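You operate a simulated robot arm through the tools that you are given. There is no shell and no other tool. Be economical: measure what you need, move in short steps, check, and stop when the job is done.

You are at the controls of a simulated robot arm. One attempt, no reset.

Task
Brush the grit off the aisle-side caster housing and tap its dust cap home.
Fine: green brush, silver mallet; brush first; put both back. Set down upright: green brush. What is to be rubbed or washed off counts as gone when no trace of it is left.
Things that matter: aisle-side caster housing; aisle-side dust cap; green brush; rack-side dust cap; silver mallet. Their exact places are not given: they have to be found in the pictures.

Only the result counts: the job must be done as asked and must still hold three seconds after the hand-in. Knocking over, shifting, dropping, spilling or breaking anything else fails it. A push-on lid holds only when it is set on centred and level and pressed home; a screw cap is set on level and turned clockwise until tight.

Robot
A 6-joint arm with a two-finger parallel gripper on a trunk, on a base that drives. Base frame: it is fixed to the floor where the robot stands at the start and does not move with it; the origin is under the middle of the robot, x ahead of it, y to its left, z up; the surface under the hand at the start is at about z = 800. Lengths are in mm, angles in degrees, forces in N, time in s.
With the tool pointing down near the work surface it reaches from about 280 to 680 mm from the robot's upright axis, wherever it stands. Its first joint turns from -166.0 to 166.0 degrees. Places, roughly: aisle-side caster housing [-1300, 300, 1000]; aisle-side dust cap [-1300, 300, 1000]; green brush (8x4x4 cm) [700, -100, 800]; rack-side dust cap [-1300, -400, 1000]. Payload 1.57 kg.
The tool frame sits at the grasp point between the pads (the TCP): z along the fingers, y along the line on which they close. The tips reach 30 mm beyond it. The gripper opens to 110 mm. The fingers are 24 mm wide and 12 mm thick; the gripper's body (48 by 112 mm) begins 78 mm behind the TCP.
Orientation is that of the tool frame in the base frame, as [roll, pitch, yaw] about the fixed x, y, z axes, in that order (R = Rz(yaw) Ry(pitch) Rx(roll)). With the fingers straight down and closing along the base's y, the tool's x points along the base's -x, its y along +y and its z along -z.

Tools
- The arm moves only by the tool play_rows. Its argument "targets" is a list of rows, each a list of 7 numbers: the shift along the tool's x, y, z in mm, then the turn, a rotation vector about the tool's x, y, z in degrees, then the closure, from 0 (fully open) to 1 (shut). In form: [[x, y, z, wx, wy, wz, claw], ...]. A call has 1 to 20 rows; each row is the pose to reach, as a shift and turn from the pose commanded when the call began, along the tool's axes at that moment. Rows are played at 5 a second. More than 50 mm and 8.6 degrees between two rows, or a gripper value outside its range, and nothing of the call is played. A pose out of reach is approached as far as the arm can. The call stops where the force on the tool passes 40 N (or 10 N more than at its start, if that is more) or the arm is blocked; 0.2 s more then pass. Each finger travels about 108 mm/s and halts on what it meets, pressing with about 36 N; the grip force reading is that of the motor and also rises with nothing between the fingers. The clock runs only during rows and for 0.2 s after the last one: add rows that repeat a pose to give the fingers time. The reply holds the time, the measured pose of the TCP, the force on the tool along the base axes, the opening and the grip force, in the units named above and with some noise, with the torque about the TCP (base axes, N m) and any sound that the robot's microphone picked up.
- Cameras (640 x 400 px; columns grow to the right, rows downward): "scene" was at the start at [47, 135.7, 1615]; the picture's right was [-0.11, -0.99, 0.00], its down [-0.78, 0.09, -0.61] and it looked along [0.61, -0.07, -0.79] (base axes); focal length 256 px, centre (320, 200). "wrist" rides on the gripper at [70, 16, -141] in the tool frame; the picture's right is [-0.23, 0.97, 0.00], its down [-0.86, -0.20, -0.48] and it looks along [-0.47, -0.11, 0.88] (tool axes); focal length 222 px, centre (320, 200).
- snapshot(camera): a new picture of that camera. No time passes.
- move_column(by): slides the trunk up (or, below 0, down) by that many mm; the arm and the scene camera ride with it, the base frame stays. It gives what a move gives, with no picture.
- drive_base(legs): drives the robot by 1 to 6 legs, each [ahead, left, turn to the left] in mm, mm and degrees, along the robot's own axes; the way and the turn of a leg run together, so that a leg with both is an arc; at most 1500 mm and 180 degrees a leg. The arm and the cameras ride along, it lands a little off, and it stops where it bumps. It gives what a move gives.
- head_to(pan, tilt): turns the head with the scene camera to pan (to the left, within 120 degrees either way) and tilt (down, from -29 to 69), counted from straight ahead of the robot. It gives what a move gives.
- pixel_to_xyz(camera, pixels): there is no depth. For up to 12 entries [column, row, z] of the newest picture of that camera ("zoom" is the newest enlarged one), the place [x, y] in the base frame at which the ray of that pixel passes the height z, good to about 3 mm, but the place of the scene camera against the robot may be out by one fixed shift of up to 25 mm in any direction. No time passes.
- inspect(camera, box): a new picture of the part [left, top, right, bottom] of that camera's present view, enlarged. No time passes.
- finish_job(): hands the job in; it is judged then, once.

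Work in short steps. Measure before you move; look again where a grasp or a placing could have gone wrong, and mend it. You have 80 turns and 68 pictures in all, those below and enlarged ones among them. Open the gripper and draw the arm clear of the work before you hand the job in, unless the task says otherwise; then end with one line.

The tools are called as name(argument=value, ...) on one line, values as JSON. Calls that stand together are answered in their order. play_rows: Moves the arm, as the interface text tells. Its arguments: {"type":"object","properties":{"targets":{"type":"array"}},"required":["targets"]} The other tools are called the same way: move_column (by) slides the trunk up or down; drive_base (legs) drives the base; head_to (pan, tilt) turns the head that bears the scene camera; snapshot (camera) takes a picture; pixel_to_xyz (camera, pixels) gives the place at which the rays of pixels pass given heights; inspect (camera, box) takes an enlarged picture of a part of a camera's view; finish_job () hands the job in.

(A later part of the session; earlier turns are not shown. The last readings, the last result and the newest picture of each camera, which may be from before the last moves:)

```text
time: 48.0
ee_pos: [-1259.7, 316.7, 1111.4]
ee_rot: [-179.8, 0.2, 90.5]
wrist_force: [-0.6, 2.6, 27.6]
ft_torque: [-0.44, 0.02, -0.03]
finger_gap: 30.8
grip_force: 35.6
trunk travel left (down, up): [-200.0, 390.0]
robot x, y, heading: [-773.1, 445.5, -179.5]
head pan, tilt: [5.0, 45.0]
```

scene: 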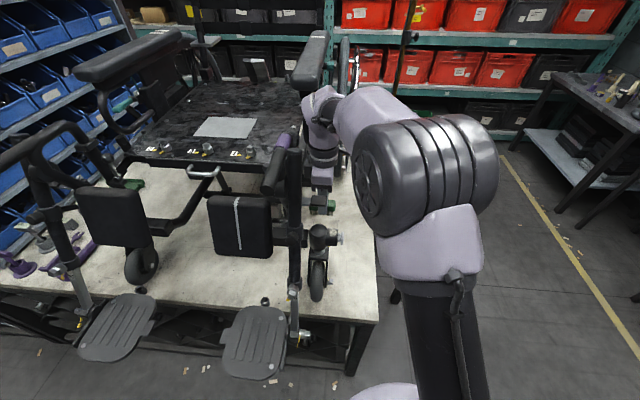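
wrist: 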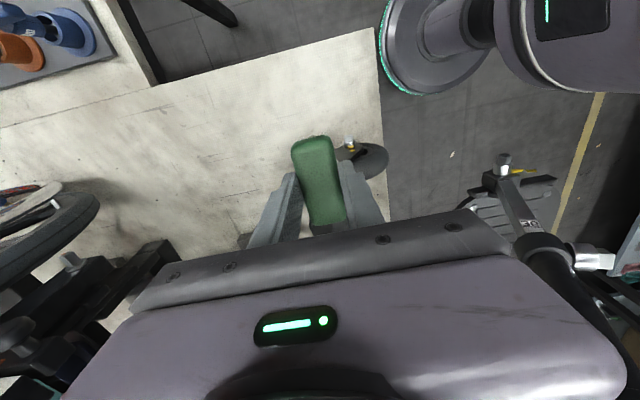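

Contact (27 N). I ease off slightly and scrub across the boss in x.

play_rows(targets=[[0, 0, -1.5, 0, 0, 0, 1], [0, 10, -1.5, 0, 0, 0, 1], [0, 20, -1.5, 0, 0, 0, 1], [0, 10, -1.5, 0, 0, 0, 1], [0, 0, -1.5, 0, 0, 0, 1], [0, -10, -1.5, 0, 0, 0, 1], [0, -20, -1.5, 0, 0, 0, 1], [0, -10, -1.5, 0, 0, 0, 1], [0, 0, -1.5, 0, 0, 0, 1], [0, 10, -1.5, 0, 0, 0, 1], [0, 20, -1.5, 0, 0, 0, 1], [0, 0, -1.5, 0, 0, 0, 1], [0, -20, -1.5, 0, 0, 0, 1], [0, 0, -1.5, 0, 0, 0, 1], [0, 20, -1.5, 0, 0, 0, 1], [0, 0, -1.5, 0, 0, 0, 1], [0, -20, -1.5, 0, 0, 0, 1], [0, 0, -1.5, 0, 0, 0, 1]])

play_rows(targets=[[0, 0, -15, 0, 0, 0, 1], [20, 0, -45, 0, 0, 0, 1], [60, 0, -60, 0, 0, 0, 1], [90, 0, -60, 0, 0, 0, 1], [90, 0, -60, 0, 0, 0, 1]])

inspect(camera="scene", box=[300, 200, 364, 264])

```text
time: 51.9
ee_pos: [-1258.6, 316.4, 1110.4]
ee_rot: [179.9, 0.1, 90.3]
wrist_force: [4.2, 3.7, 7.9]
ft_torque: [0.06, -0.16, 0.1]
finger_gap: 31.0
grip_force: 35.6
trunk travel left (down, up): [-200.0, 390.0]
robot x, y, heading: [-775.4, 446.4, -179.7]
head pan, tilt: [5.0, 45.0]
```

```text
time: 53.0
ee_pos: [-1260.9, 408.9, 1170.3]
ee_rot: [179.9, 0.2, 90.4]
wrist_force: [-0.4, -0.3, -0.2]
ft_torque: [0.01, 0.02, 0.01]
finger_gap: 31.0
grip_force: 35.8
trunk travel left (down, up): [-200.0, 390.0]
robot x, y, heading: [-773.4, 444.2, -179.7]
head pan, tilt: [5.0, 45.0]
```

```text
6.25 times, centred on (332, 232) of scene
```

zoom: 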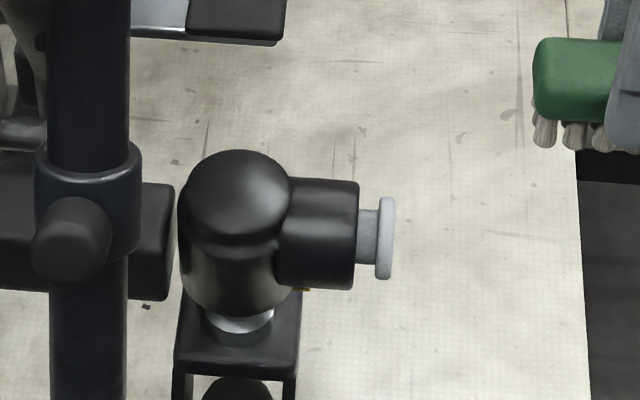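

No grit remains in this view. I look from above/behind with the wrist camera to be sure.

play_rows(targets=[[-40, -48, 0, 0, 0, 0, 1], [-80, -48, 0, 0, 0, 0, 1], [-120, -48, 0, 0, 0, 0, 1], [-140, -48, 0, 0, 0, 0, 1], [-140, -48, 0, 0, 0, 0, 1]])

inspect(camera="wrist", box=[310, 50, 430, 190])

```text
refused: row 1 steps farther than a row can; nothing moved
```

```text
2.86 times, centred on (370, 120) of wrist
```

zoom: 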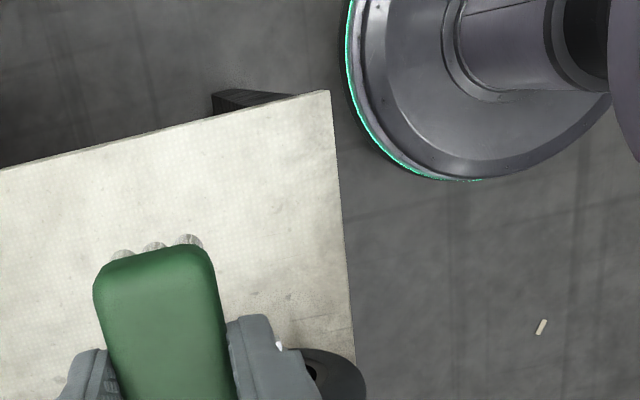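

Step too long; repeat with smaller ones.

play_rows(targets=[[-30, -30, 0, 0, 0, 0, 1], [-65, -48, 0, 0, 0, 0, 1], [-105, -48, 0, 0, 0, 0, 1], [-140, -48, 0, 0, 0, 0, 1], [-148, -48, 10, 0, 0, 0, 1], [-148, -48, 10, 0, 0, 0, 1]])

inspect(camera="wrist", box=[310, 50, 430, 190])

```text
time: 54.5
ee_pos: [-1307.9, 257.6, 1161.4]
ee_rot: [179.9, 0.1, 90.4]
wrist_force: [-0.3, 0.1, -1.3]
ft_torque: [0.03, 0.0, -0.04]
finger_gap: 30.8
grip_force: 35.6
trunk travel left (down, up): [-200.0, 390.0]
robot x, y, heading: [-771.9, 444.7, -179.9]
head pan, tilt: [5.0, 45.0]
```

```text
2.86 times, centred on (370, 120) of wrist
```

zoom: 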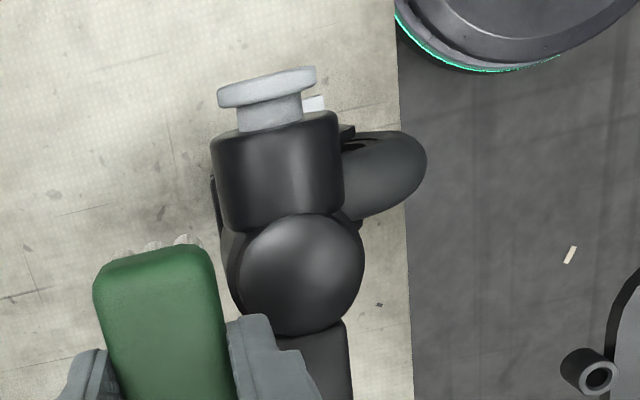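

The boss is clean. I measure the cap flange and boss edges at their top heights for the later tapping.

pixel_to_xyz(camera="zoom", pixels=[[218, 92, 1040], [316, 72, 1040], [267, 70, 1058], [267, 105, 1058], [270, 128, 1052], [213, 140, 1040], [337, 113, 1040], [303, 250, 1078], [275, 130, 1062], [285, 212, 1062]])

```text
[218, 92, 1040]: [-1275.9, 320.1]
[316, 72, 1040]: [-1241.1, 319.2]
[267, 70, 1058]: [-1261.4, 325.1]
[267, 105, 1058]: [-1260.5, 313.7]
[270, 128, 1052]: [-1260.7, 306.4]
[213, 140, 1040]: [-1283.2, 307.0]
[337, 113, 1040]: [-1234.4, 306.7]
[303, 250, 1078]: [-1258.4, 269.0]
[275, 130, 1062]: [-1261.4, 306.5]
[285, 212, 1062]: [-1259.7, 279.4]
```

Cap: axis x≈-1259, flange face y≈323, boss end y≈306, axis z≈1039. Now I retract the arm to the aisle side and go return the brush.

play_rows(targets=[[40, 0, 0, 0, 0, 0, 1], [80, 0, 0, 0, 0, 0, 1], [120, 0, 0, 0, 0, 0, 1], [160, 0, 0, 0, 0, 0, 1], [190, 30, 0, 0, 0, 0, 1], [220, 65, 20, 0, 0, 0, 1], [240, 105, 40, 0, 0, 0, 1], [250, 145, 60, 0, 0, 0, 1], [255, 170, 80, 0, 0, 0, 1]])

drive_base(legs=[[-370, 0, 0], [0, 445, 0], [0, 0, 180]])

head_to(pan=-6, tilt=52)

```text
refused: row 6 steps farther than a row can; nothing moved
```

```text
time: 55.5
ee_pos: [-1271.2, 259.1, 1163.1]
ee_rot: [-178.9, 0.0, 90.4]
wrist_force: [-16.5, -5.6, -3.9]
ft_torque: [0.49, -1.11, -0.48]
finger_gap: 31.1
grip_force: 36.6
trunk travel left (down, up): [-200.0, 390.0]
robot x, y, heading: [-730.7, 442.4, -179.5]
head pan, tilt: [5.0, 45.0]
stopped in leg 1: the force on the tool passed its limit at 111 N (the readings are from after the stop); the commanded pose is now the measured one
```

```text
time: 56.2
ee_pos: [-1272.3, 259.0, 1163.3]
ee_rot: [-179.0, 0.2, 90.5]
wrist_force: [-20.5, -4.3, -2.2]
ft_torque: [0.31, -1.53, -0.47]
finger_gap: 30.9
grip_force: 35.6
trunk travel left (down, up): [-200.0, 390.0]
robot x, y, heading: [-726.2, 445.4, -179.7]
head pan, tilt: [-6.0, 52.0]
```

My arm move was refused and the drive ran anyway, bumping the gripper. I look before anything else.

snapshot(camera="scene")

snapshot(camera="wrist")

```text
30 pictures are left
```

scene: 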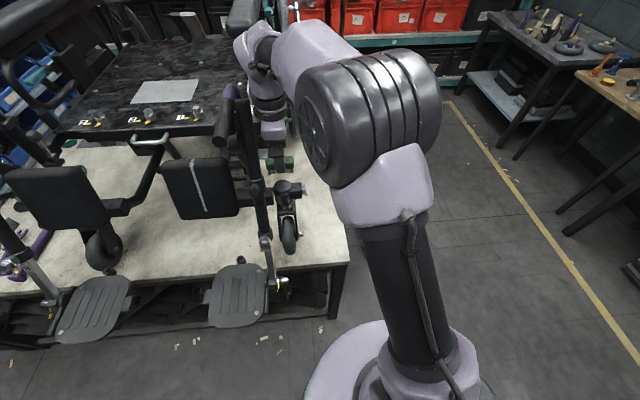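

```text
29 pictures are left
```

wrist: 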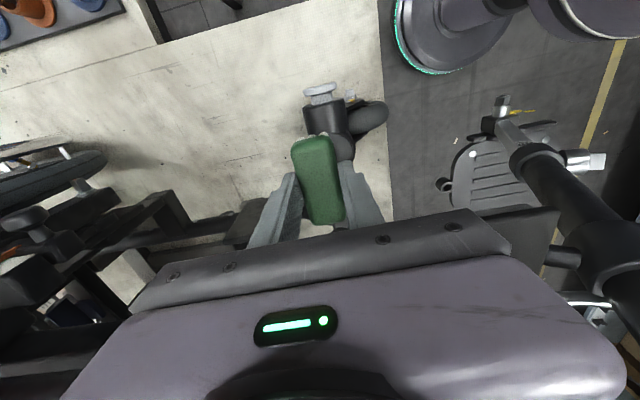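

The wrist side touches the hanger tube; nothing looks displaced. I ease off in −x and move out to the aisle side (+y).

play_rows(targets=[[0, -10, 0, 0, 0, 0, 1], [0, -25, 0, 0, 0, 0, 1], [20, -30, 0, 0, 0, 0, 1], [60, -30, 0, 0, 0, 0, 1], [100, -30, 0, 0, 0, 0, 1], [140, -30, 0, 0, 0, 0, 1], [180, -30, 0, 0, 0, 0, 1], [220, -20, 0, 0, 0, 0, 1], [250, 0, 0, 0, 0, 0, 1], [250, 0, 0, 0, 0, 0, 1]])

inspect(camera="scene", box=[190, 60, 350, 300])

```text
time: 58.4
ee_pos: [-1270.1, 508.6, 1159.8]
ee_rot: [-178.9, 0.1, 90.6]
wrist_force: [0.2, 0.5, -0.8]
ft_torque: [0.01, 0.0, -0.01]
finger_gap: 30.6
grip_force: 36.2
trunk travel left (down, up): [-200.0, 390.0]
robot x, y, heading: [-732.2, 447.8, -179.8]
head pan, tilt: [-6.0, 52.0]
```

```text
1.67 times, centred on (270, 180) of scene
```

zoom: 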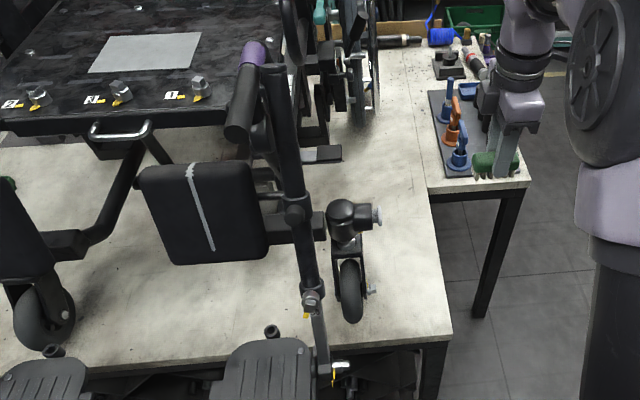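

All intact and free. Now retract toward the robot.

play_rows(targets=[[0, 40, 15, -1, 0, 0, 1], [0, 80, 30, -1, 0, 0, 1], [0, 115, 45, -1, 0, 0, 1], [0, 130, 60, -1, 0, 0, 1], [0, 130, 80, -1, 0, 0, 1], [0, 130, 90, -1, 0, 0, 1], [0, 130, 90, -1, 0, 0, 1]])

```text
time: 60.0
ee_pos: [-1143.1, 511.5, 1070.7]
ee_rot: [-179.8, 0.1, 90.7]
wrist_force: [-0.1, -0.1, -0.7]
ft_torque: [0.0, -0.01, -0.02]
finger_gap: 31.1
grip_force: 36.3
trunk travel left (down, up): [-200.0, 390.0]
robot x, y, heading: [-728.2, 445.9, -179.7]
head pan, tilt: [-6.0, 52.0]
```

Arm is clear. Drive back, over to y≈0, turn around and go ahead to the start place.

drive_base(legs=[[-330, 0, 0], [0, 445, 0], [0, 0, 179.7], [385, 0, 0]])

```text
time: 73.8
ee_pos: [407.4, -92.6, 1070.4]
ee_rot: [-180.0, 0.1, -91.8]
wrist_force: [1.3, -1.1, -1.2]
ft_torque: [0.0, -0.01, 0.0]
finger_gap: 30.6
grip_force: 35.7
trunk travel left (down, up): [-200.0, 390.0]
robot x, y, heading: [-3.9, -9.9, -2.2]
head pan, tilt: [-6.0, 52.0]
```

I move over the brush's old spot (659,-141), correcting yaw, to z≈895.

play_rows(targets=[[6, -42, 0, 0, 0, -1.8, 1], [13, -84, 0, 0, 0, -1.8, 1], [20, -126, 0, 0, 0, -1.8, 1], [27, -168, 0, 0, 0, -1.8, 1], [34, -210, 10, 0, 0, -1.8, 1], [41, -245, 40, 0, 0, -1.8, 1], [41, -253, 80, 0, 0, -1.8, 1], [41, -253, 125, 0, 0, -1.8, 1], [41, -253, 170, 0, 0, -1.8, 1], [41, -253, 175, 0, 0, -1.8, 1], [41, -253, 175, 0, 0, -1.8, 1]])

snapshot(camera="wrist")

```text
time: 76.2
ee_pos: [660.0, -140.9, 896.4]
ee_rot: [-179.9, 0.1, -90.0]
wrist_force: [0.2, 0.0, -1.5]
ft_torque: [0.01, -0.03, -0.05]
finger_gap: 30.8
grip_force: 36.3
trunk travel left (down, up): [-200.0, 390.0]
robot x, y, heading: [-0.4, -8.0, -1.9]
head pan, tilt: [-6.0, 52.0]
```

```text
27 pictures are left
```

wrist: 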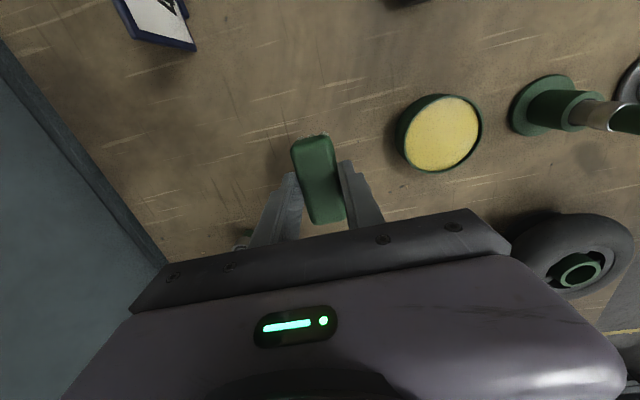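

Lower gently to contact at about z 848.

play_rows(targets=[[0, 0, 20, 0, 0, 0, 1], [0, 0, 40, 0, 0, 0, 1], [0, 0, 46, 0, 0, 0, 1], [0, 0, 48.5, 0, 0, 0, 1], [0, 0, 48.5, 0, 0, 0, 1]])

```text
time: 77.4
ee_pos: [659.2, -139.4, 847.4]
ee_rot: [-179.8, 0.1, -90.1]
wrist_force: [-0.5, -0.7, -0.2]
ft_torque: [0.01, 0.01, 0.01]
finger_gap: 30.8
grip_force: 35.7
trunk travel left (down, up): [-200.0, 390.0]
robot x, y, heading: [-3.2, -9.2, -1.9]
head pan, tilt: [-6.0, 52.0]
```

No contact yet; I go down in 1 mm steps.

play_rows(targets=[[0, 0, 1, 0, 0, 0, 1], [0, 0, 2, 0, 0, 0, 1], [0, 0, 3, 0, 0, 0, 1], [0, 0, 3, 0, 0, 0, 1]])

```text
time: 78.4
ee_pos: [657.9, -140.7, 846.5]
ee_rot: [-179.7, 0.0, -89.9]
wrist_force: [2.5, 4.7, 17.4]
ft_torque: [0.06, 0.06, -0.02]
finger_gap: 31.1
grip_force: 35.7
trunk travel left (down, up): [-200.0, 390.0]
robot x, y, heading: [-6.3, -9.7, -1.9]
head pan, tilt: [-6.0, 52.0]
```

Contact (17 N). Release to ~70 mm and lift.

play_rows(targets=[[0, 0, -1, 0, 0, 0, 0.9], [0, 0, -1, 0, 0, 0, 0.6], [0, 0, -1, 0, 0, 0, 0.4], [0, 0, -1, 0, 0, 0, 0.4], [0, 0, -30, 0, 0, 0, 0.4], [0, 0, -65, 0, 0, 0, 0.4], [0, 0, -105, 0, 0, 0, 0.4], [0, 0, -105, 0, 0, 0, 0.4]])

snapshot(camera="wrist")

```text
time: 80.2
ee_pos: [659.3, -141.0, 950.5]
ee_rot: [-179.9, 0.0, -90.0]
wrist_force: [-0.2, 1.0, 0.0]
ft_torque: [0.03, 0.0, 0.02]
finger_gap: 66.1
grip_force: 0.2
trunk travel left (down, up): [-200.0, 390.0]
robot x, y, heading: [-3.4, -12.9, -1.9]
head pan, tilt: [-6.0, 52.0]
```

```text
26 pictures are left
```

wrist: 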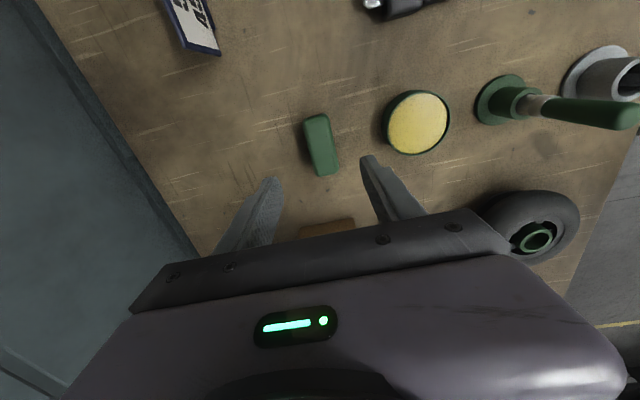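

The brush stands upright in its place. Next the mallet: I raise and retract, turn the tool back by 90°, then look at the floor clearance on the left.

play_rows(targets=[[0, 0, -40, 0, 0, 0, 0.4], [0, 0, -80, 0, 0, 0, 0.4], [0, 20, -110, 0, 0, 0, 0.4], [0, 60, -120, 0, 0, 0, 0.4], [0, 100, -120, 0, 0, 8, 0.4], [0, 140, -120, 0, 0, 16, 0.4], [0, 175, -120, 0, 0, 24, 0.4], [0, 200, -120, 0, 0, 32, 0.4], [0, 200, -120, 0, 0, 40, 0.4], [0, 200, -120, 0, 0, 48, 0.4], [0, 200, -120, 0, 0, 56, 0.4], [0, 200, -120, 0, 0, 64, 0.4], [0, 200, -120, 0, 0, 72, 0.4], [0, 200, -120, 0, 0, 80, 0.4], [0, 200, -120, 0, 0, 88, 0.4], [0, 200, -120, 0, 0, 90, 0.4], [0, 200, -120, 0, 0, 90, 0.4]])

head_to(pan=15, tilt=65)

snapshot(camera="scene")

```text
time: 83.8
ee_pos: [457.9, -142.8, 1068.3]
ee_rot: [179.9, 0.2, 179.9]
wrist_force: [-0.1, -0.3, 0.0]
ft_torque: [0.02, 0.01, -0.05]
finger_gap: 66.1
grip_force: 0.0
trunk travel left (down, up): [-200.0, 390.0]
robot x, y, heading: [-4.8, -10.4, -1.9]
head pan, tilt: [-6.0, 52.0]
```

```text
time: 84.7
ee_pos: [457.3, -142.2, 1068.0]
ee_rot: [179.9, 0.1, -180.0]
wrist_force: [0.9, 0.7, -0.4]
ft_torque: [-0.02, 0.0, 0.01]
finger_gap: 65.7
grip_force: 0.1
trunk travel left (down, up): [-200.0, 390.0]
robot x, y, heading: [-5.3, -12.9, -2.0]
head pan, tilt: [15.0, 65.0]
```

```text
25 pictures are left
```

scene: 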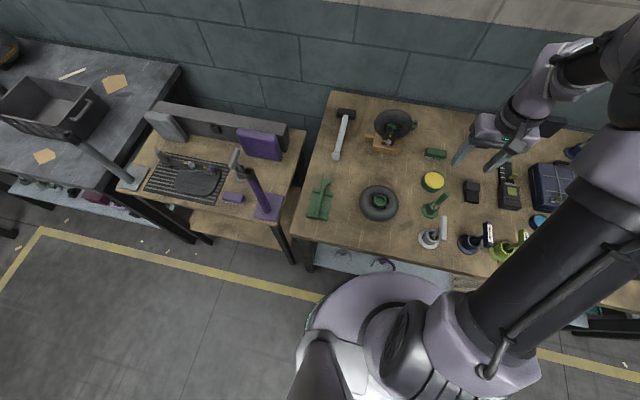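

I measure the left bench's front edge and legs, and the mallet.

pixel_to_xyz(camera="scene", pixels=[[279, 220, 780], [130, 193, 780], [292, 262, 0], [200, 240, 0], [297, 239, 800], [310, 269, 0], [352, 110, 815], [338, 112, 815], [335, 158, 815], [387, 278, 300], [300, 350, 250], [312, 320, 250]])

inspect(camera="scene", box=[300, 90, 460, 230])

```text
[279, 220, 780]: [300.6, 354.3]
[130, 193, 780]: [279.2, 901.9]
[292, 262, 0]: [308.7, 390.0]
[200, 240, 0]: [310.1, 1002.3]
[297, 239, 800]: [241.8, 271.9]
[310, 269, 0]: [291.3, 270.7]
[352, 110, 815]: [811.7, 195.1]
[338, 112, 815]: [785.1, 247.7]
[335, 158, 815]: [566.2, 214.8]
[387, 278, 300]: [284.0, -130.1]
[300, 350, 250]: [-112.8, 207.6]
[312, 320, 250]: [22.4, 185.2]
```

```text
2.86 times, centred on (380, 160) of scene
```

zoom: 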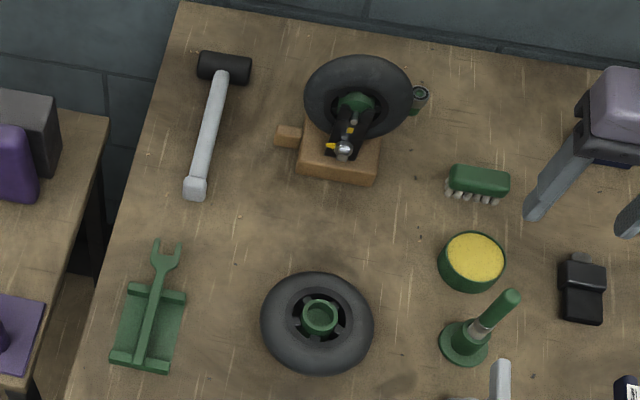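

The floor to the left is free (left bench front at x≈300). Drive left 215 mm and straighten the heading.

drive_base(legs=[[0, 215, 1.9]])

```text
time: 86.3
ee_pos: [465.7, 82.7, 1069.0]
ee_rot: [-180.0, 0.0, -178.1]
wrist_force: [0.2, 1.0, -0.3]
ft_torque: [-0.07, 0.01, -0.04]
finger_gap: 66.2
grip_force: 0.0
trunk travel left (down, up): [-200.0, 390.0]
robot x, y, heading: [-0.3, 198.1, -0.0]
head pan, tilt: [15.0, 65.0]
```

Move above the handle at (600,212), z≈1000, and look.

play_rows(targets=[[-30, 28, 10, 0, 0, 1.9, 0.4], [-60, 56, 25, 0, 0, 1.9, 0.4], [-90, 84, 40, 0, 0, 1.9, 0.4], [-120, 110, 55, 0, 0, 1.9, 0.4], [-139, 125.5, 69, 0, 0, 1.9, 0.4], [-139, 125.5, 69, 0, 0, 1.9, 0.4]])

snapshot(camera="wrist")

```text
time: 87.7
ee_pos: [602.7, 209.7, 1003.7]
ee_rot: [179.8, 0.0, -180.0]
wrist_force: [0.8, 0.1, 0.0]
ft_torque: [0.0, 0.02, 0.0]
finger_gap: 65.8
grip_force: 0.1
trunk travel left (down, up): [-200.0, 390.0]
robot x, y, heading: [-3.1, 198.1, -0.1]
head pan, tilt: [15.0, 65.0]
```

```text
23 pictures are left
```

wrist: 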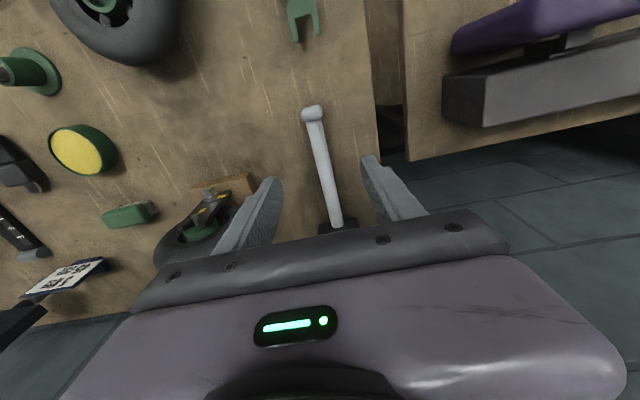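

The handle runs from (312,112) to the head at (338,225). I measure its line.

pixel_to_xyz(camera="wrist", pixels=[[313, 110, 815], [319, 150, 815], [327, 190, 815], [335, 215, 815], [320, 228, 815], [354, 222, 815], [323, 170, 815]])

inspect(camera="wrist", box=[270, 90, 390, 240])

```text
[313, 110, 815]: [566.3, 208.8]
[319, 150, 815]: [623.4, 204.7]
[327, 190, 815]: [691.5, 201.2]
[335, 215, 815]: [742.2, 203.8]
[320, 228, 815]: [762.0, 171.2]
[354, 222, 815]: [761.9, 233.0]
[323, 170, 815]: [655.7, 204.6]
```

```text
2.67 times, centred on (330, 165) of wrist
```

zoom: 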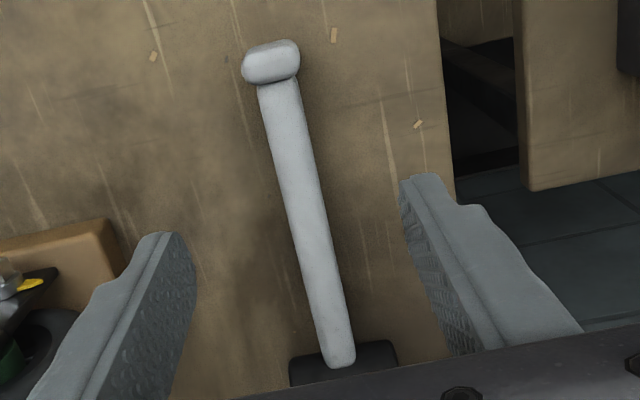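

Handle runs along x at y≈204, head centre ≈(780,202). I go down to z≈880 over x=665 and check the finger clearances.

play_rows(targets=[[-25, -2, 35, 0, 0, 1.6, 0.4], [-50, -5, 70, 0, 0, 1.6, 0.4], [-62, -5.3, 105, 0, 0, 1.6, 0.4], [-62, -5.3, 128, 0, 0, 1.6, 0.4], [-62, -5.3, 128, 0, 0, 1.6, 0.4]])

snapshot(camera="wrist")

```text
time: 88.9
ee_pos: [664.3, 210.0, 871.8]
ee_rot: [179.9, 0.1, 178.4]
wrist_force: [-0.8, 0.1, 0.5]
ft_torque: [-0.01, 0.0, -0.01]
finger_gap: 65.8
grip_force: 0.0
trunk travel left (down, up): [-200.0, 390.0]
robot x, y, heading: [4.0, 199.7, -0.1]
head pan, tilt: [15.0, 65.0]
```

```text
21 pictures are left
```

wrist: 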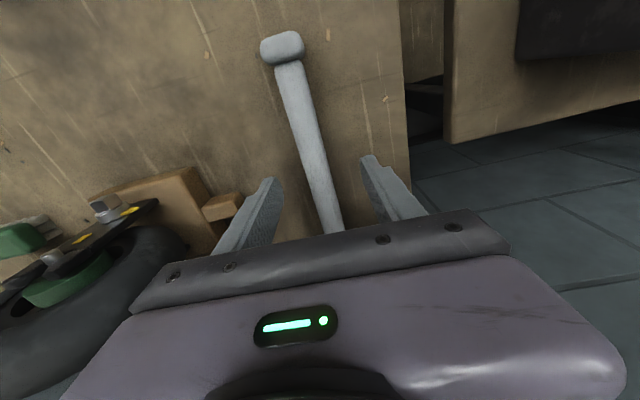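

The wooden peg at (225,205) is near the left finger; I measure it and the handle.

pixel_to_xyz(camera="wrist", pixels=[[243, 198, 830], [243, 198, 805], [240, 215, 815], [312, 160, 817], [320, 190, 817], [327, 215, 817]])

```text
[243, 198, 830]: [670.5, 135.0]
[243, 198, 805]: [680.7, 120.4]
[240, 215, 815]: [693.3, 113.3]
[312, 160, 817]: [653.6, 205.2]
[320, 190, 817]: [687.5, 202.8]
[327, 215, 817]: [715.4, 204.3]
```

The peg ends at y≈135, the finger outer face would be ≈160: clear. I descend to z≈833 and close.

play_rows(targets=[[0, -4.5, 15, 0, 0, 0, 0.4], [0, -4.5, 30, 0, 0, 0, 0.4], [0, -4.5, 38.5, 0, 0, 0, 0.4], [0, -4.5, 38.5, 0, 0, 0, 0.4], [0, -4.5, 38.5, 0, 0, 0, 0.7], [0, -4.5, 38.5, 0, 0, 0, 1], [0, -4.5, 38.5, 0, 0, 0, 1], [0, -4.5, 38.5, 0, 0, 0, 1]])

```text
time: 90.7
ee_pos: [662.9, 203.4, 833.9]
ee_rot: [179.9, 0.1, 178.4]
wrist_force: [1.3, 0.6, -0.4]
ft_torque: [-0.02, -0.05, 0.25]
finger_gap: 21.6
grip_force: 34.5
trunk travel left (down, up): [-200.0, 390.0]
robot x, y, heading: [-5.3, 197.3, 0.1]
head pan, tilt: [15.0, 65.0]
```

Gripped at 21.6 mm. I lift slowly and check for sagging.

play_rows(targets=[[0, 0, -10, 0, 0, 0, 1], [0, 0, -30, 0, 0, 0, 1], [0, 0, -60, 0, 0, 0, 1], [0, 0, -100, 0, 0, 0, 1], [0, 0, -100, 0, 0, 0, 1]])

inspect(camera="scene", box=[290, 60, 490, 220])

```text
time: 91.9
ee_pos: [662.2, 202.2, 932.9]
ee_rot: [179.9, 0.1, 178.5]
wrist_force: [-0.2, 0.1, -3.2]
ft_torque: [0.0, 0.25, 0.0]
finger_gap: 21.7
grip_force: 34.3
trunk travel left (down, up): [-200.0, 390.0]
robot x, y, heading: [-2.6, 198.6, 0.1]
head pan, tilt: [15.0, 65.0]
```

```text
2.50 times, centred on (390, 140) of scene
```

zoom: 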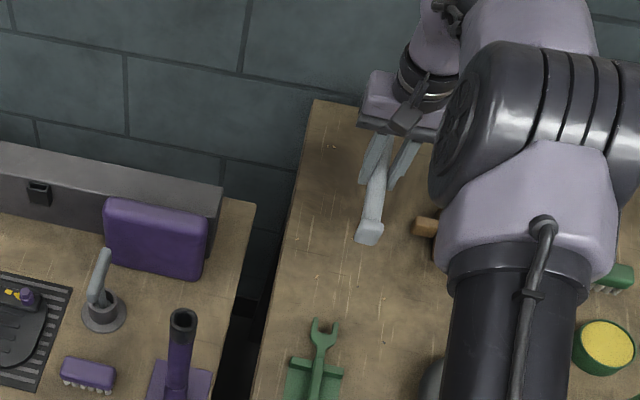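

Held firmly without sag (3 N). I retract up and toward the robot.

play_rows(targets=[[0, 0, -40, 0, 0, 0, 1], [0, 0, -80, 0, 0, 0, 1], [10, 0, -120, 0, 0, 0, 1], [45, 0, -150, 0, 0, 0, 1], [90, 0, -150, 0, 0, 0, 1], [135, 0, -150, 0, 0, 0, 1], [180, 0, -150, 0, 0, 0, 1], [220, 0, -150, 0, 0, 0, 1], [220, 0, -150, 0, 0, 0, 1]])

```text
time: 93.9
ee_pos: [443.5, 209.4, 1083.1]
ee_rot: [179.9, 0.1, 178.4]
wrist_force: [-0.4, 0.5, -3.7]
ft_torque: [0.0, 0.26, -0.02]
finger_gap: 21.8
grip_force: 34.8
trunk travel left (down, up): [-200.0, 390.0]
robot x, y, heading: [-4.9, 197.5, 0.1]
head pan, tilt: [15.0, 65.0]
```

Drive back, turn around, shift to y≈450 and go ahead 275, leaving the mallet head aisle-side of the cap.

drive_base(legs=[[-400, 0, 0], [0, 0, 180], [0, -255, 0], [275, 0, 0]])

head_to(pan=5, tilt=45)

snapshot(camera="scene")

```text
time: 106.8
ee_pos: [-1137.2, 416.3, 1081.7]
ee_rot: [179.9, 0.0, 0.7]
wrist_force: [-0.9, -1.1, -4.1]
ft_torque: [0.02, -0.26, -0.02]
finger_gap: 21.5
grip_force: 35.1
trunk travel left (down, up): [-200.0, 390.0]
robot x, y, heading: [-694.1, 443.2, -178.0]
head pan, tilt: [15.0, 65.0]
```

```text
time: 107.7
ee_pos: [-1135.3, 415.4, 1082.9]
ee_rot: [180.0, 0.2, 0.7]
wrist_force: [0.0, 0.2, -3.4]
ft_torque: [0.03, -0.22, 0.03]
finger_gap: 21.4
grip_force: 34.3
trunk travel left (down, up): [-200.0, 390.0]
robot x, y, heading: [-691.5, 440.6, -177.8]
head pan, tilt: [5.0, 45.0]
```

```text
19 pictures are left
```

scene: 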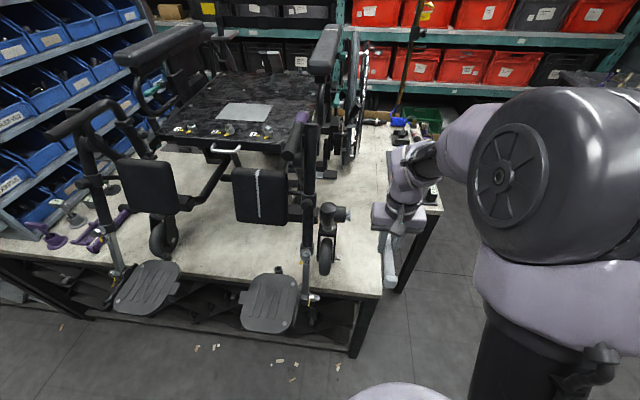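

The head is hidden behind the gripper here. I zoom there and take the wrist view to locate head and cap.

inspect(camera="scene", box=[310, 180, 430, 290])

snapshot(camera="wrist")

```text
3.64 times, centred on (370, 235) of scene
```

zoom: 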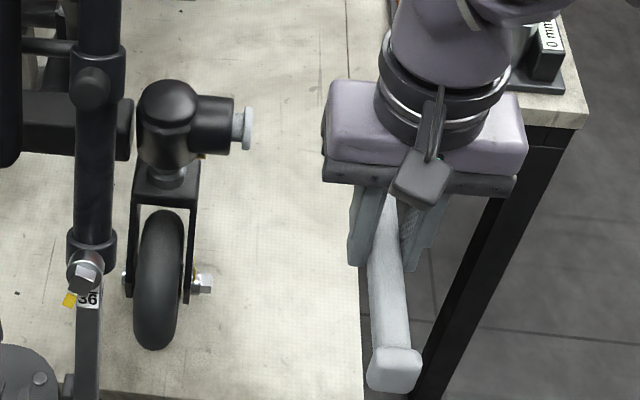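

```text
17 pictures are left
```

wrist: 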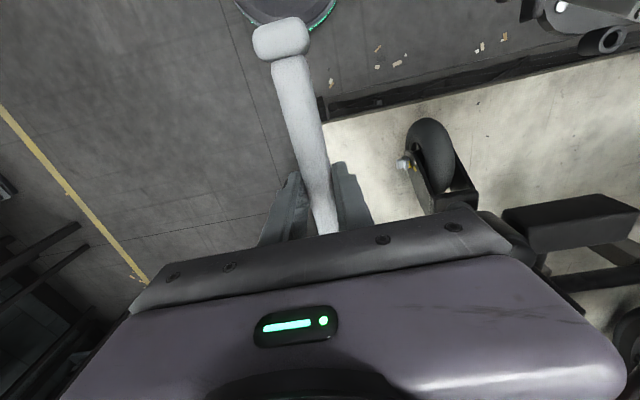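

I lower the head to the cap's height (TCP z≈1055), align x, and approach to ~27 mm from the cap.

play_rows(targets=[[-8, 0, 10, 0, 0, 0.7, 1], [-8, 0, 27, 0, 0, 0.7, 1], [-8, 15, 27, 0, 0, 0.7, 1], [-8, 33, 27, 0, 0, 0.7, 1], [-8, 33, 27, 0, 0, 0.7, 1]])

inspect(camera="scene", box=[310, 170, 410, 270])

```text
time: 108.9
ee_pos: [-1144.1, 383.6, 1056.0]
ee_rot: [179.9, 0.0, -0.1]
wrist_force: [0.5, -0.5, -3.0]
ft_torque: [0.01, -0.23, 0.01]
finger_gap: 21.5
grip_force: 35.1
trunk travel left (down, up): [-200.0, 390.0]
robot x, y, heading: [-694.0, 441.5, -178.1]
head pan, tilt: [5.0, 45.0]
```

```text
4.00 times, centred on (360, 220) of scene
```

zoom: 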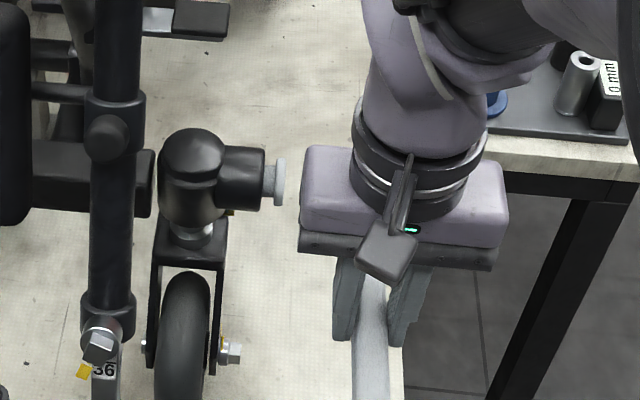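

I approach slowly in −y to find the contact with the cap, expected near y≈353.

play_rows(targets=[[0, 10, 0, 0, 0, 0, 1], [0, 20, 0, 0, 0, 0, 1], [0, 25, 0, 0, 0, 0, 1], [0, 27, 0, 0, 0, 0, 1], [0, 29, 0, 0, 0, 0, 1], [0, 31, 0, 0, 0, 0, 1]])

```text
time: 110.3
ee_pos: [-1142.6, 353.2, 1057.0]
ee_rot: [179.8, -0.1, -0.2]
wrist_force: [7.5, 16.3, -3.5]
ft_torque: [0.32, -0.49, -1.45]
finger_gap: 22.5
grip_force: 35.6
trunk travel left (down, up): [-200.0, 390.0]
robot x, y, heading: [-692.6, 441.5, -178.0]
head pan, tilt: [5.0, 45.0]
```

Contact at y≈353 as computed. I back off 20 mm and give a first light tap.

play_rows(targets=[[0, -20, 0, 0, 0, 0, 1], [0, -20, 0, 0, 0, 0, 1], [0, 0, 0, 0, 0, 0, 1], [0, 4, 0, 0, 0, 0, 1], [0, -20, 0, 0, 0, 0, 1], [0, -20, 0, 0, 0, 0, 1]])

```text
time: 111.7
ee_pos: [-1143.4, 369.8, 1056.6]
ee_rot: [179.9, 0.1, 0.0]
wrist_force: [-0.5, 0.9, -3.9]
ft_torque: [0.0, -0.26, 0.02]
finger_gap: 21.8
grip_force: 34.6
trunk travel left (down, up): [-200.0, 390.0]
robot x, y, heading: [-693.0, 440.4, -177.8]
head pan, tilt: [5.0, 45.0]
```

I strike faster (from 35 mm out), a few times, with a deeper end point.

play_rows(targets=[[0, -18, 0, 0, 0, 0, 1], [0, -18, 0, 0, 0, 0, 1], [0, 27, 0, 0, 0, 0, 1], [0, -18, 0, 0, 0, 0, 1], [0, -18, 0, 0, 0, 0, 1]])

inspect(camera="scene", box=[330, 190, 390, 235])

```text
time: 112.9
ee_pos: [-1143.0, 388.3, 1056.3]
ee_rot: [179.9, 0.1, -0.1]
wrist_force: [-0.3, -0.4, -3.3]
ft_torque: [-0.01, -0.26, -0.01]
finger_gap: 21.4
grip_force: 35.0
trunk travel left (down, up): [-200.0, 390.0]
robot x, y, heading: [-693.6, 442.1, -178.0]
head pan, tilt: [5.0, 45.0]
```

```text
8.89 times, centred on (360, 212) of scene
```

zoom: 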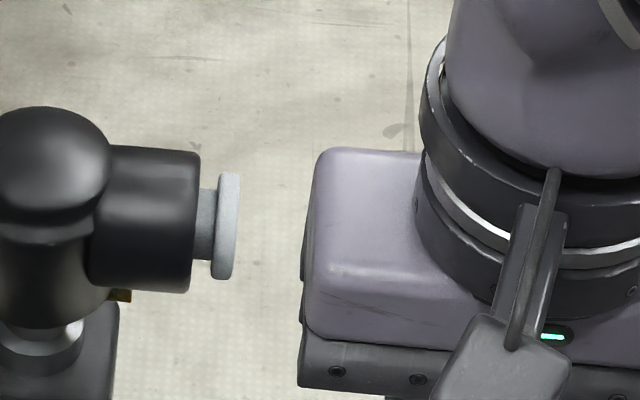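

The cap still stands ~8 mm out. I strike harder: run-up of 60 mm at full row speed, ending 10 mm past contact with a brief hold.

play_rows(targets=[[0, -25, 0, 0, 0, 0, 1], [0, -25, 0, 0, 0, 0, 1], [0, 0, 0, 0, 0, 0, 1], [0, 48, 0, 0, 0, 0, 1], [0, 48, 0, 0, 0, 0, 1], [0, 0, 0, 0, 0, 0, 1], [0, 0, 0, 0, 0, 0, 1]])

```text
time: 114.5
ee_pos: [-1144.3, 387.3, 1056.7]
ee_rot: [179.9, 0.2, 0.0]
wrist_force: [-0.6, -0.1, -4.6]
ft_torque: [0.0, -0.24, -0.03]
finger_gap: 21.7
grip_force: 35.1
trunk travel left (down, up): [-200.0, 390.0]
robot x, y, heading: [-690.9, 437.2, -177.8]
head pan, tilt: [5.0, 45.0]
```

No overload. I look at the cap.

inspect(camera="scene", box=[330, 190, 390, 235])

inspect(camera="wrist", box=[230, 0, 480, 250])

```text
8.89 times, centred on (360, 212) of scene
```

zoom: 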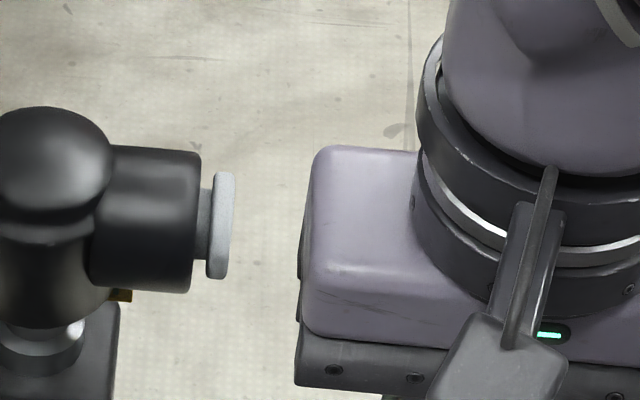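

```text
1.60 times, centred on (355, 125) of wrist
```

zoom: 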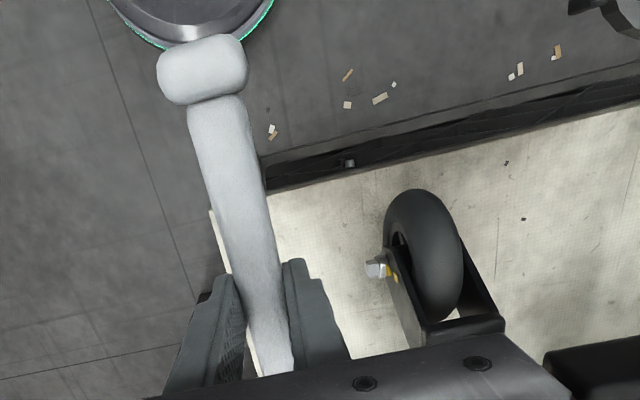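

The cap moved in by some (flange inner edge 215→208 px, boss end at ~200). I repeat several strikes.

play_rows(targets=[[0, -25, 0, 0, 0, 0, 1], [0, -25, 0, 0, 0, 0, 1], [0, 2, 0, 0, 0, 0, 1], [0, 51, 0, 0, 0, 0, 1], [0, 51, 0, 0, 0, 0, 1], [0, 3, 0, 0, 0, 0, 1], [0, -25, 0, 0, 0, 0, 1], [0, 4, 0, 0, 0, 0, 1], [0, 53, 0, 0, 0, 0, 1], [0, 53, 0, 0, 0, 0, 1], [0, 5, 0, 0, 0, 0, 1], [0, -25, 0, 0, 0, 0, 1], [0, 6, 0, 0, 0, 0, 1], [0, 55, 0, 0, 0, 0, 1], [0, 55, 0, 0, 0, 0, 1], [0, 7, 0, 0, 0, 0, 1], [0, 0, 0, 0, 0, 0, 1]])

inspect(camera="scene", box=[330, 190, 390, 235])

```text
time: 118.1
ee_pos: [-1142.3, 389.3, 1058.2]
ee_rot: [179.9, 0.1, -0.1]
wrist_force: [0.3, -0.5, -4.2]
ft_torque: [0.0, -0.27, 0.02]
finger_gap: 21.8
grip_force: 34.7
trunk travel left (down, up): [-200.0, 390.0]
robot x, y, heading: [-691.0, 443.1, -178.0]
head pan, tilt: [5.0, 45.0]
```

```text
8.89 times, centred on (360, 212) of scene
```

zoom: 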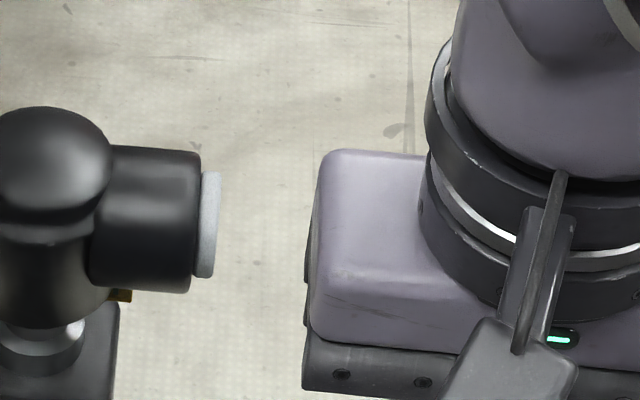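

The flange is now flush on the boss. One confirming strike: if home, the force should rise right at contact.

play_rows(targets=[[0, -15, 0, 0, 0, 0, 1], [0, 10, 0, 0, 0, 0, 1], [0, 57, 0, 0, 0, 0, 1], [0, 57, 0, 0, 0, 0, 1], [0, 10, 0, 0, 0, 0, 1], [0, -20, 0, 0, 0, 0, 1], [0, -20, 0, 0, 0, 0, 1]])

inspect(camera="scene", box=[330, 190, 390, 235])

```text
time: 119.7
ee_pos: [-1144.7, 406.6, 1058.0]
ee_rot: [179.9, 0.1, -0.1]
wrist_force: [0.3, -0.4, -3.1]
ft_torque: [-0.05, -0.22, 0.0]
finger_gap: 21.8
grip_force: 34.0
trunk travel left (down, up): [-200.0, 390.0]
robot x, y, heading: [-692.1, 442.9, -178.0]
head pan, tilt: [5.0, 45.0]
```

```text
8.89 times, centred on (360, 212) of scene
```

zoom: 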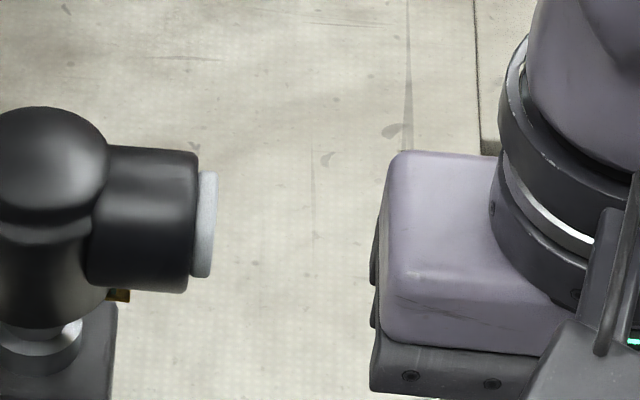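

Same relative position as before, so it's seated. A slow press to confirm it doesn't move further.

play_rows(targets=[[0, 25, 0, 0, 0, 0, 1], [0, 50, 0, 0, 0, 0, 1], [0, 57, 0, 0, 0, 0, 1], [0, 60, 0, 0, 0, 0, 1], [0, 62, 0, 0, 0, 0, 1], [0, 64, 0, 0, 0, 0, 1], [0, 66, 0, 0, 0, 0, 1]])

```text
time: 121.3
ee_pos: [-1142.3, 345.1, 1055.5]
ee_rot: [179.8, -0.1, -0.2]
wrist_force: [7.0, 15.9, -2.1]
ft_torque: [0.3, -0.28, -1.43]
finger_gap: 22.2
grip_force: 35.1
trunk travel left (down, up): [-200.0, 390.0]
robot x, y, heading: [-691.6, 440.8, -177.9]
head pan, tilt: [5.0, 45.0]
```

Contact is now at y=345.1 versus 353.2 before at the same force: 8 mm in, matching the gap; it's home. I back away and raise.

play_rows(targets=[[0, -25, 0, 0, 0, 0, 1], [0, -60, 0, 0, 0, 0, 1], [0, -80, -15, 0, 0, 0, 1], [0, -80, -30, 0, 0, 0, 1], [0, -80, -30, 0, 0, 0, 1]])

inspect(camera="scene", box=[310, 180, 390, 250])

```text
time: 122.5
ee_pos: [-1144.1, 422.6, 1088.6]
ee_rot: [179.9, 0.1, -0.2]
wrist_force: [0.0, 0.0, -3.5]
ft_torque: [0.02, -0.29, 0.02]
finger_gap: 21.7
grip_force: 35.2
trunk travel left (down, up): [-200.0, 390.0]
robot x, y, heading: [-690.1, 441.8, -177.9]
head pan, tilt: [5.0, 45.0]
```

```text
5.71 times, centred on (350, 215) of scene
```

zoom: 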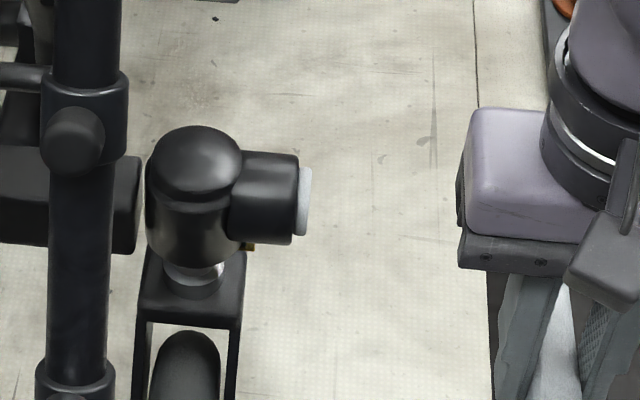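

Seated and clean. Drive back to the first bench at (≈0, 198).

drive_base(legs=[[-290, 0, -2], [0, 243, 0], [0, 0, 180], [395, 0, 0]])

```text
time: 135.3
ee_pos: [443.7, 211.5, 1086.9]
ee_rot: [179.8, 0.0, 178.1]
wrist_force: [0.6, 0.1, -3.1]
ft_torque: [0.0, 0.32, 0.01]
finger_gap: 21.3
grip_force: 34.5
trunk travel left (down, up): [-200.0, 390.0]
robot x, y, heading: [-8.1, 207.0, 0.4]
head pan, tilt: [5.0, 45.0]
```

I move back over the mallet's old spot, to z≈890, and look.

play_rows(targets=[[-45, 0, 0, 0, 0, -0.3, 1], [-90, 0, 0, 0, 0, -0.3, 1], [-135, 0, 0, 0, 0, -0.3, 1], [-180, -1, 10, 0, 0, -0.3, 1], [-210, -1, 45, 0, 0, -0.3, 1], [-219, -1, 90, 0, 0, -0.3, 1], [-219, -1, 135, 0, 0, -0.3, 1], [-219, -1, 180, 0, 0, -0.3, 1], [-219, -1, 197, 0, 0, -0.3, 1], [-219, -1, 197, 0, 0, -0.3, 1]])

snapshot(camera="wrist")

```text
time: 137.5
ee_pos: [663.1, 203.8, 889.8]
ee_rot: [179.9, 0.0, 178.4]
wrist_force: [0.9, 0.1, -3.3]
ft_torque: [0.0, 0.27, -0.01]
finger_gap: 21.6
grip_force: 34.6
trunk travel left (down, up): [-200.0, 390.0]
robot x, y, heading: [-9.4, 203.9, 0.5]
head pan, tilt: [5.0, 45.0]
```

```text
9 pictures are left
```

wrist: 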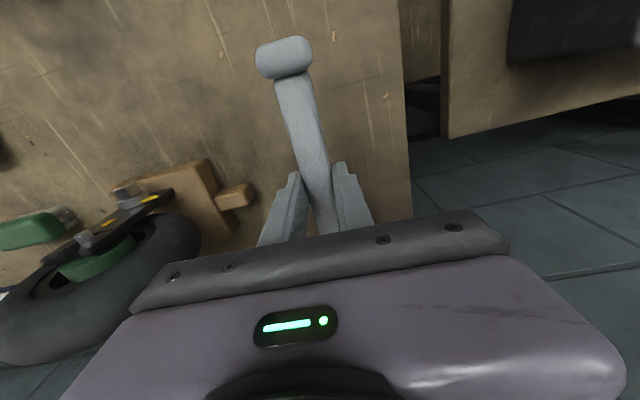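

Clear of the peg and aligned. I lower to about z 834.5, ending gently.

play_rows(targets=[[0, 0, 20, 0, 0, 0, 1], [0, 0, 40, 0, 0, 0, 1], [0, 0, 50, 0, 0, 0, 1], [0, 0, 53, 0, 0, 0, 1], [0, 0, 55, 0, 0, 0, 1], [0, 0, 55, 0, 0, 0, 1]])

```text
time: 138.9
ee_pos: [661.8, 204.7, 837.0]
ee_rot: [179.9, 0.3, 178.4]
wrist_force: [-1.1, 0.2, 11.4]
ft_torque: [-0.13, -1.36, 0.0]
finger_gap: 21.7
grip_force: 34.8
trunk travel left (down, up): [-200.0, 390.0]
robot x, y, heading: [-10.1, 203.7, 0.5]
head pan, tilt: [5.0, 45.0]
```

The head touches first (slight sag, ~1.5°). I tilt by −1.5° about tool y to level it and lower 2 mm more.

play_rows(targets=[[0, 0, -1, 0, -0.8, 0, 1], [0, 0, 0, 0, -1.5, 0, 1], [0, 0, 1, 0, -1.5, 0, 1], [0, 0, 1, 0, -1.5, 0, 1]])

```text
time: 139.9
ee_pos: [662.4, 204.7, 835.2]
ee_rot: [179.9, 1.6, 178.5]
wrist_force: [-0.3, 0.7, -2.7]
ft_torque: [0.02, 0.27, -0.02]
finger_gap: 21.6
grip_force: 34.7
trunk travel left (down, up): [-200.0, 390.0]
robot x, y, heading: [-7.3, 202.9, 0.4]
head pan, tilt: [5.0, 45.0]
```

Now free again with the head just lifted; lower 1–2 mm to touch.

play_rows(targets=[[0, 0, 1, 0, 0, 0, 1], [0, 0, 1.5, 0, 0, 0, 1], [0, 0, 2, 0, 0, 0, 1], [0, 0, 2, 0, 0, 0, 1]])

```text
time: 140.9
ee_pos: [663.5, 204.4, 832.9]
ee_rot: [179.9, 1.8, 178.7]
wrist_force: [6.8, 3.9, 15.0]
ft_torque: [0.02, 0.3, -0.1]
finger_gap: 21.5
grip_force: 34.7
trunk travel left (down, up): [-200.0, 390.0]
robot x, y, heading: [-6.1, 206.3, 0.2]
head pan, tilt: [5.0, 45.0]
```

Level contact all along. Release (to ~66 mm) and lift.

play_rows(targets=[[0, 0, -0.5, 0, 0, 0, 0.9], [0, 0, -0.5, 0, 0, 0, 0.6], [0, 0, -0.5, 0, 0, 0, 0.4], [0, 0, -0.5, 0, 0, 0, 0.4], [0, 0, -25, 0, 0, 0, 0.4], [0, 0, -65, 0, 0, 0, 0.4], [0, 0, -105, 0, 0, 0, 0.4], [0, 0, -150, 0, 0, 0, 0.4], [0, 0, -190, 0, 0, 0, 0.4]])

snapshot(camera="wrist")

```text
time: 142.9
ee_pos: [657.9, 203.9, 1022.9]
ee_rot: [179.9, 1.7, 178.5]
wrist_force: [-0.6, 0.6, 0.3]
ft_torque: [0.0, -0.02, 0.0]
finger_gap: 66.1
grip_force: 0.1
trunk travel left (down, up): [-200.0, 390.0]
robot x, y, heading: [-7.0, 206.4, 0.4]
head pan, tilt: [5.0, 45.0]
```

```text
8 pictures are left
```

wrist: 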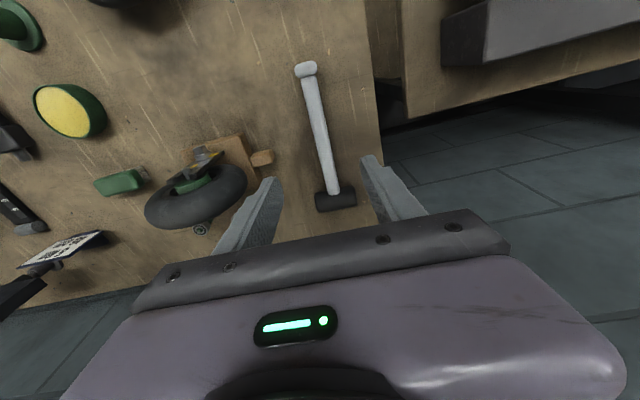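

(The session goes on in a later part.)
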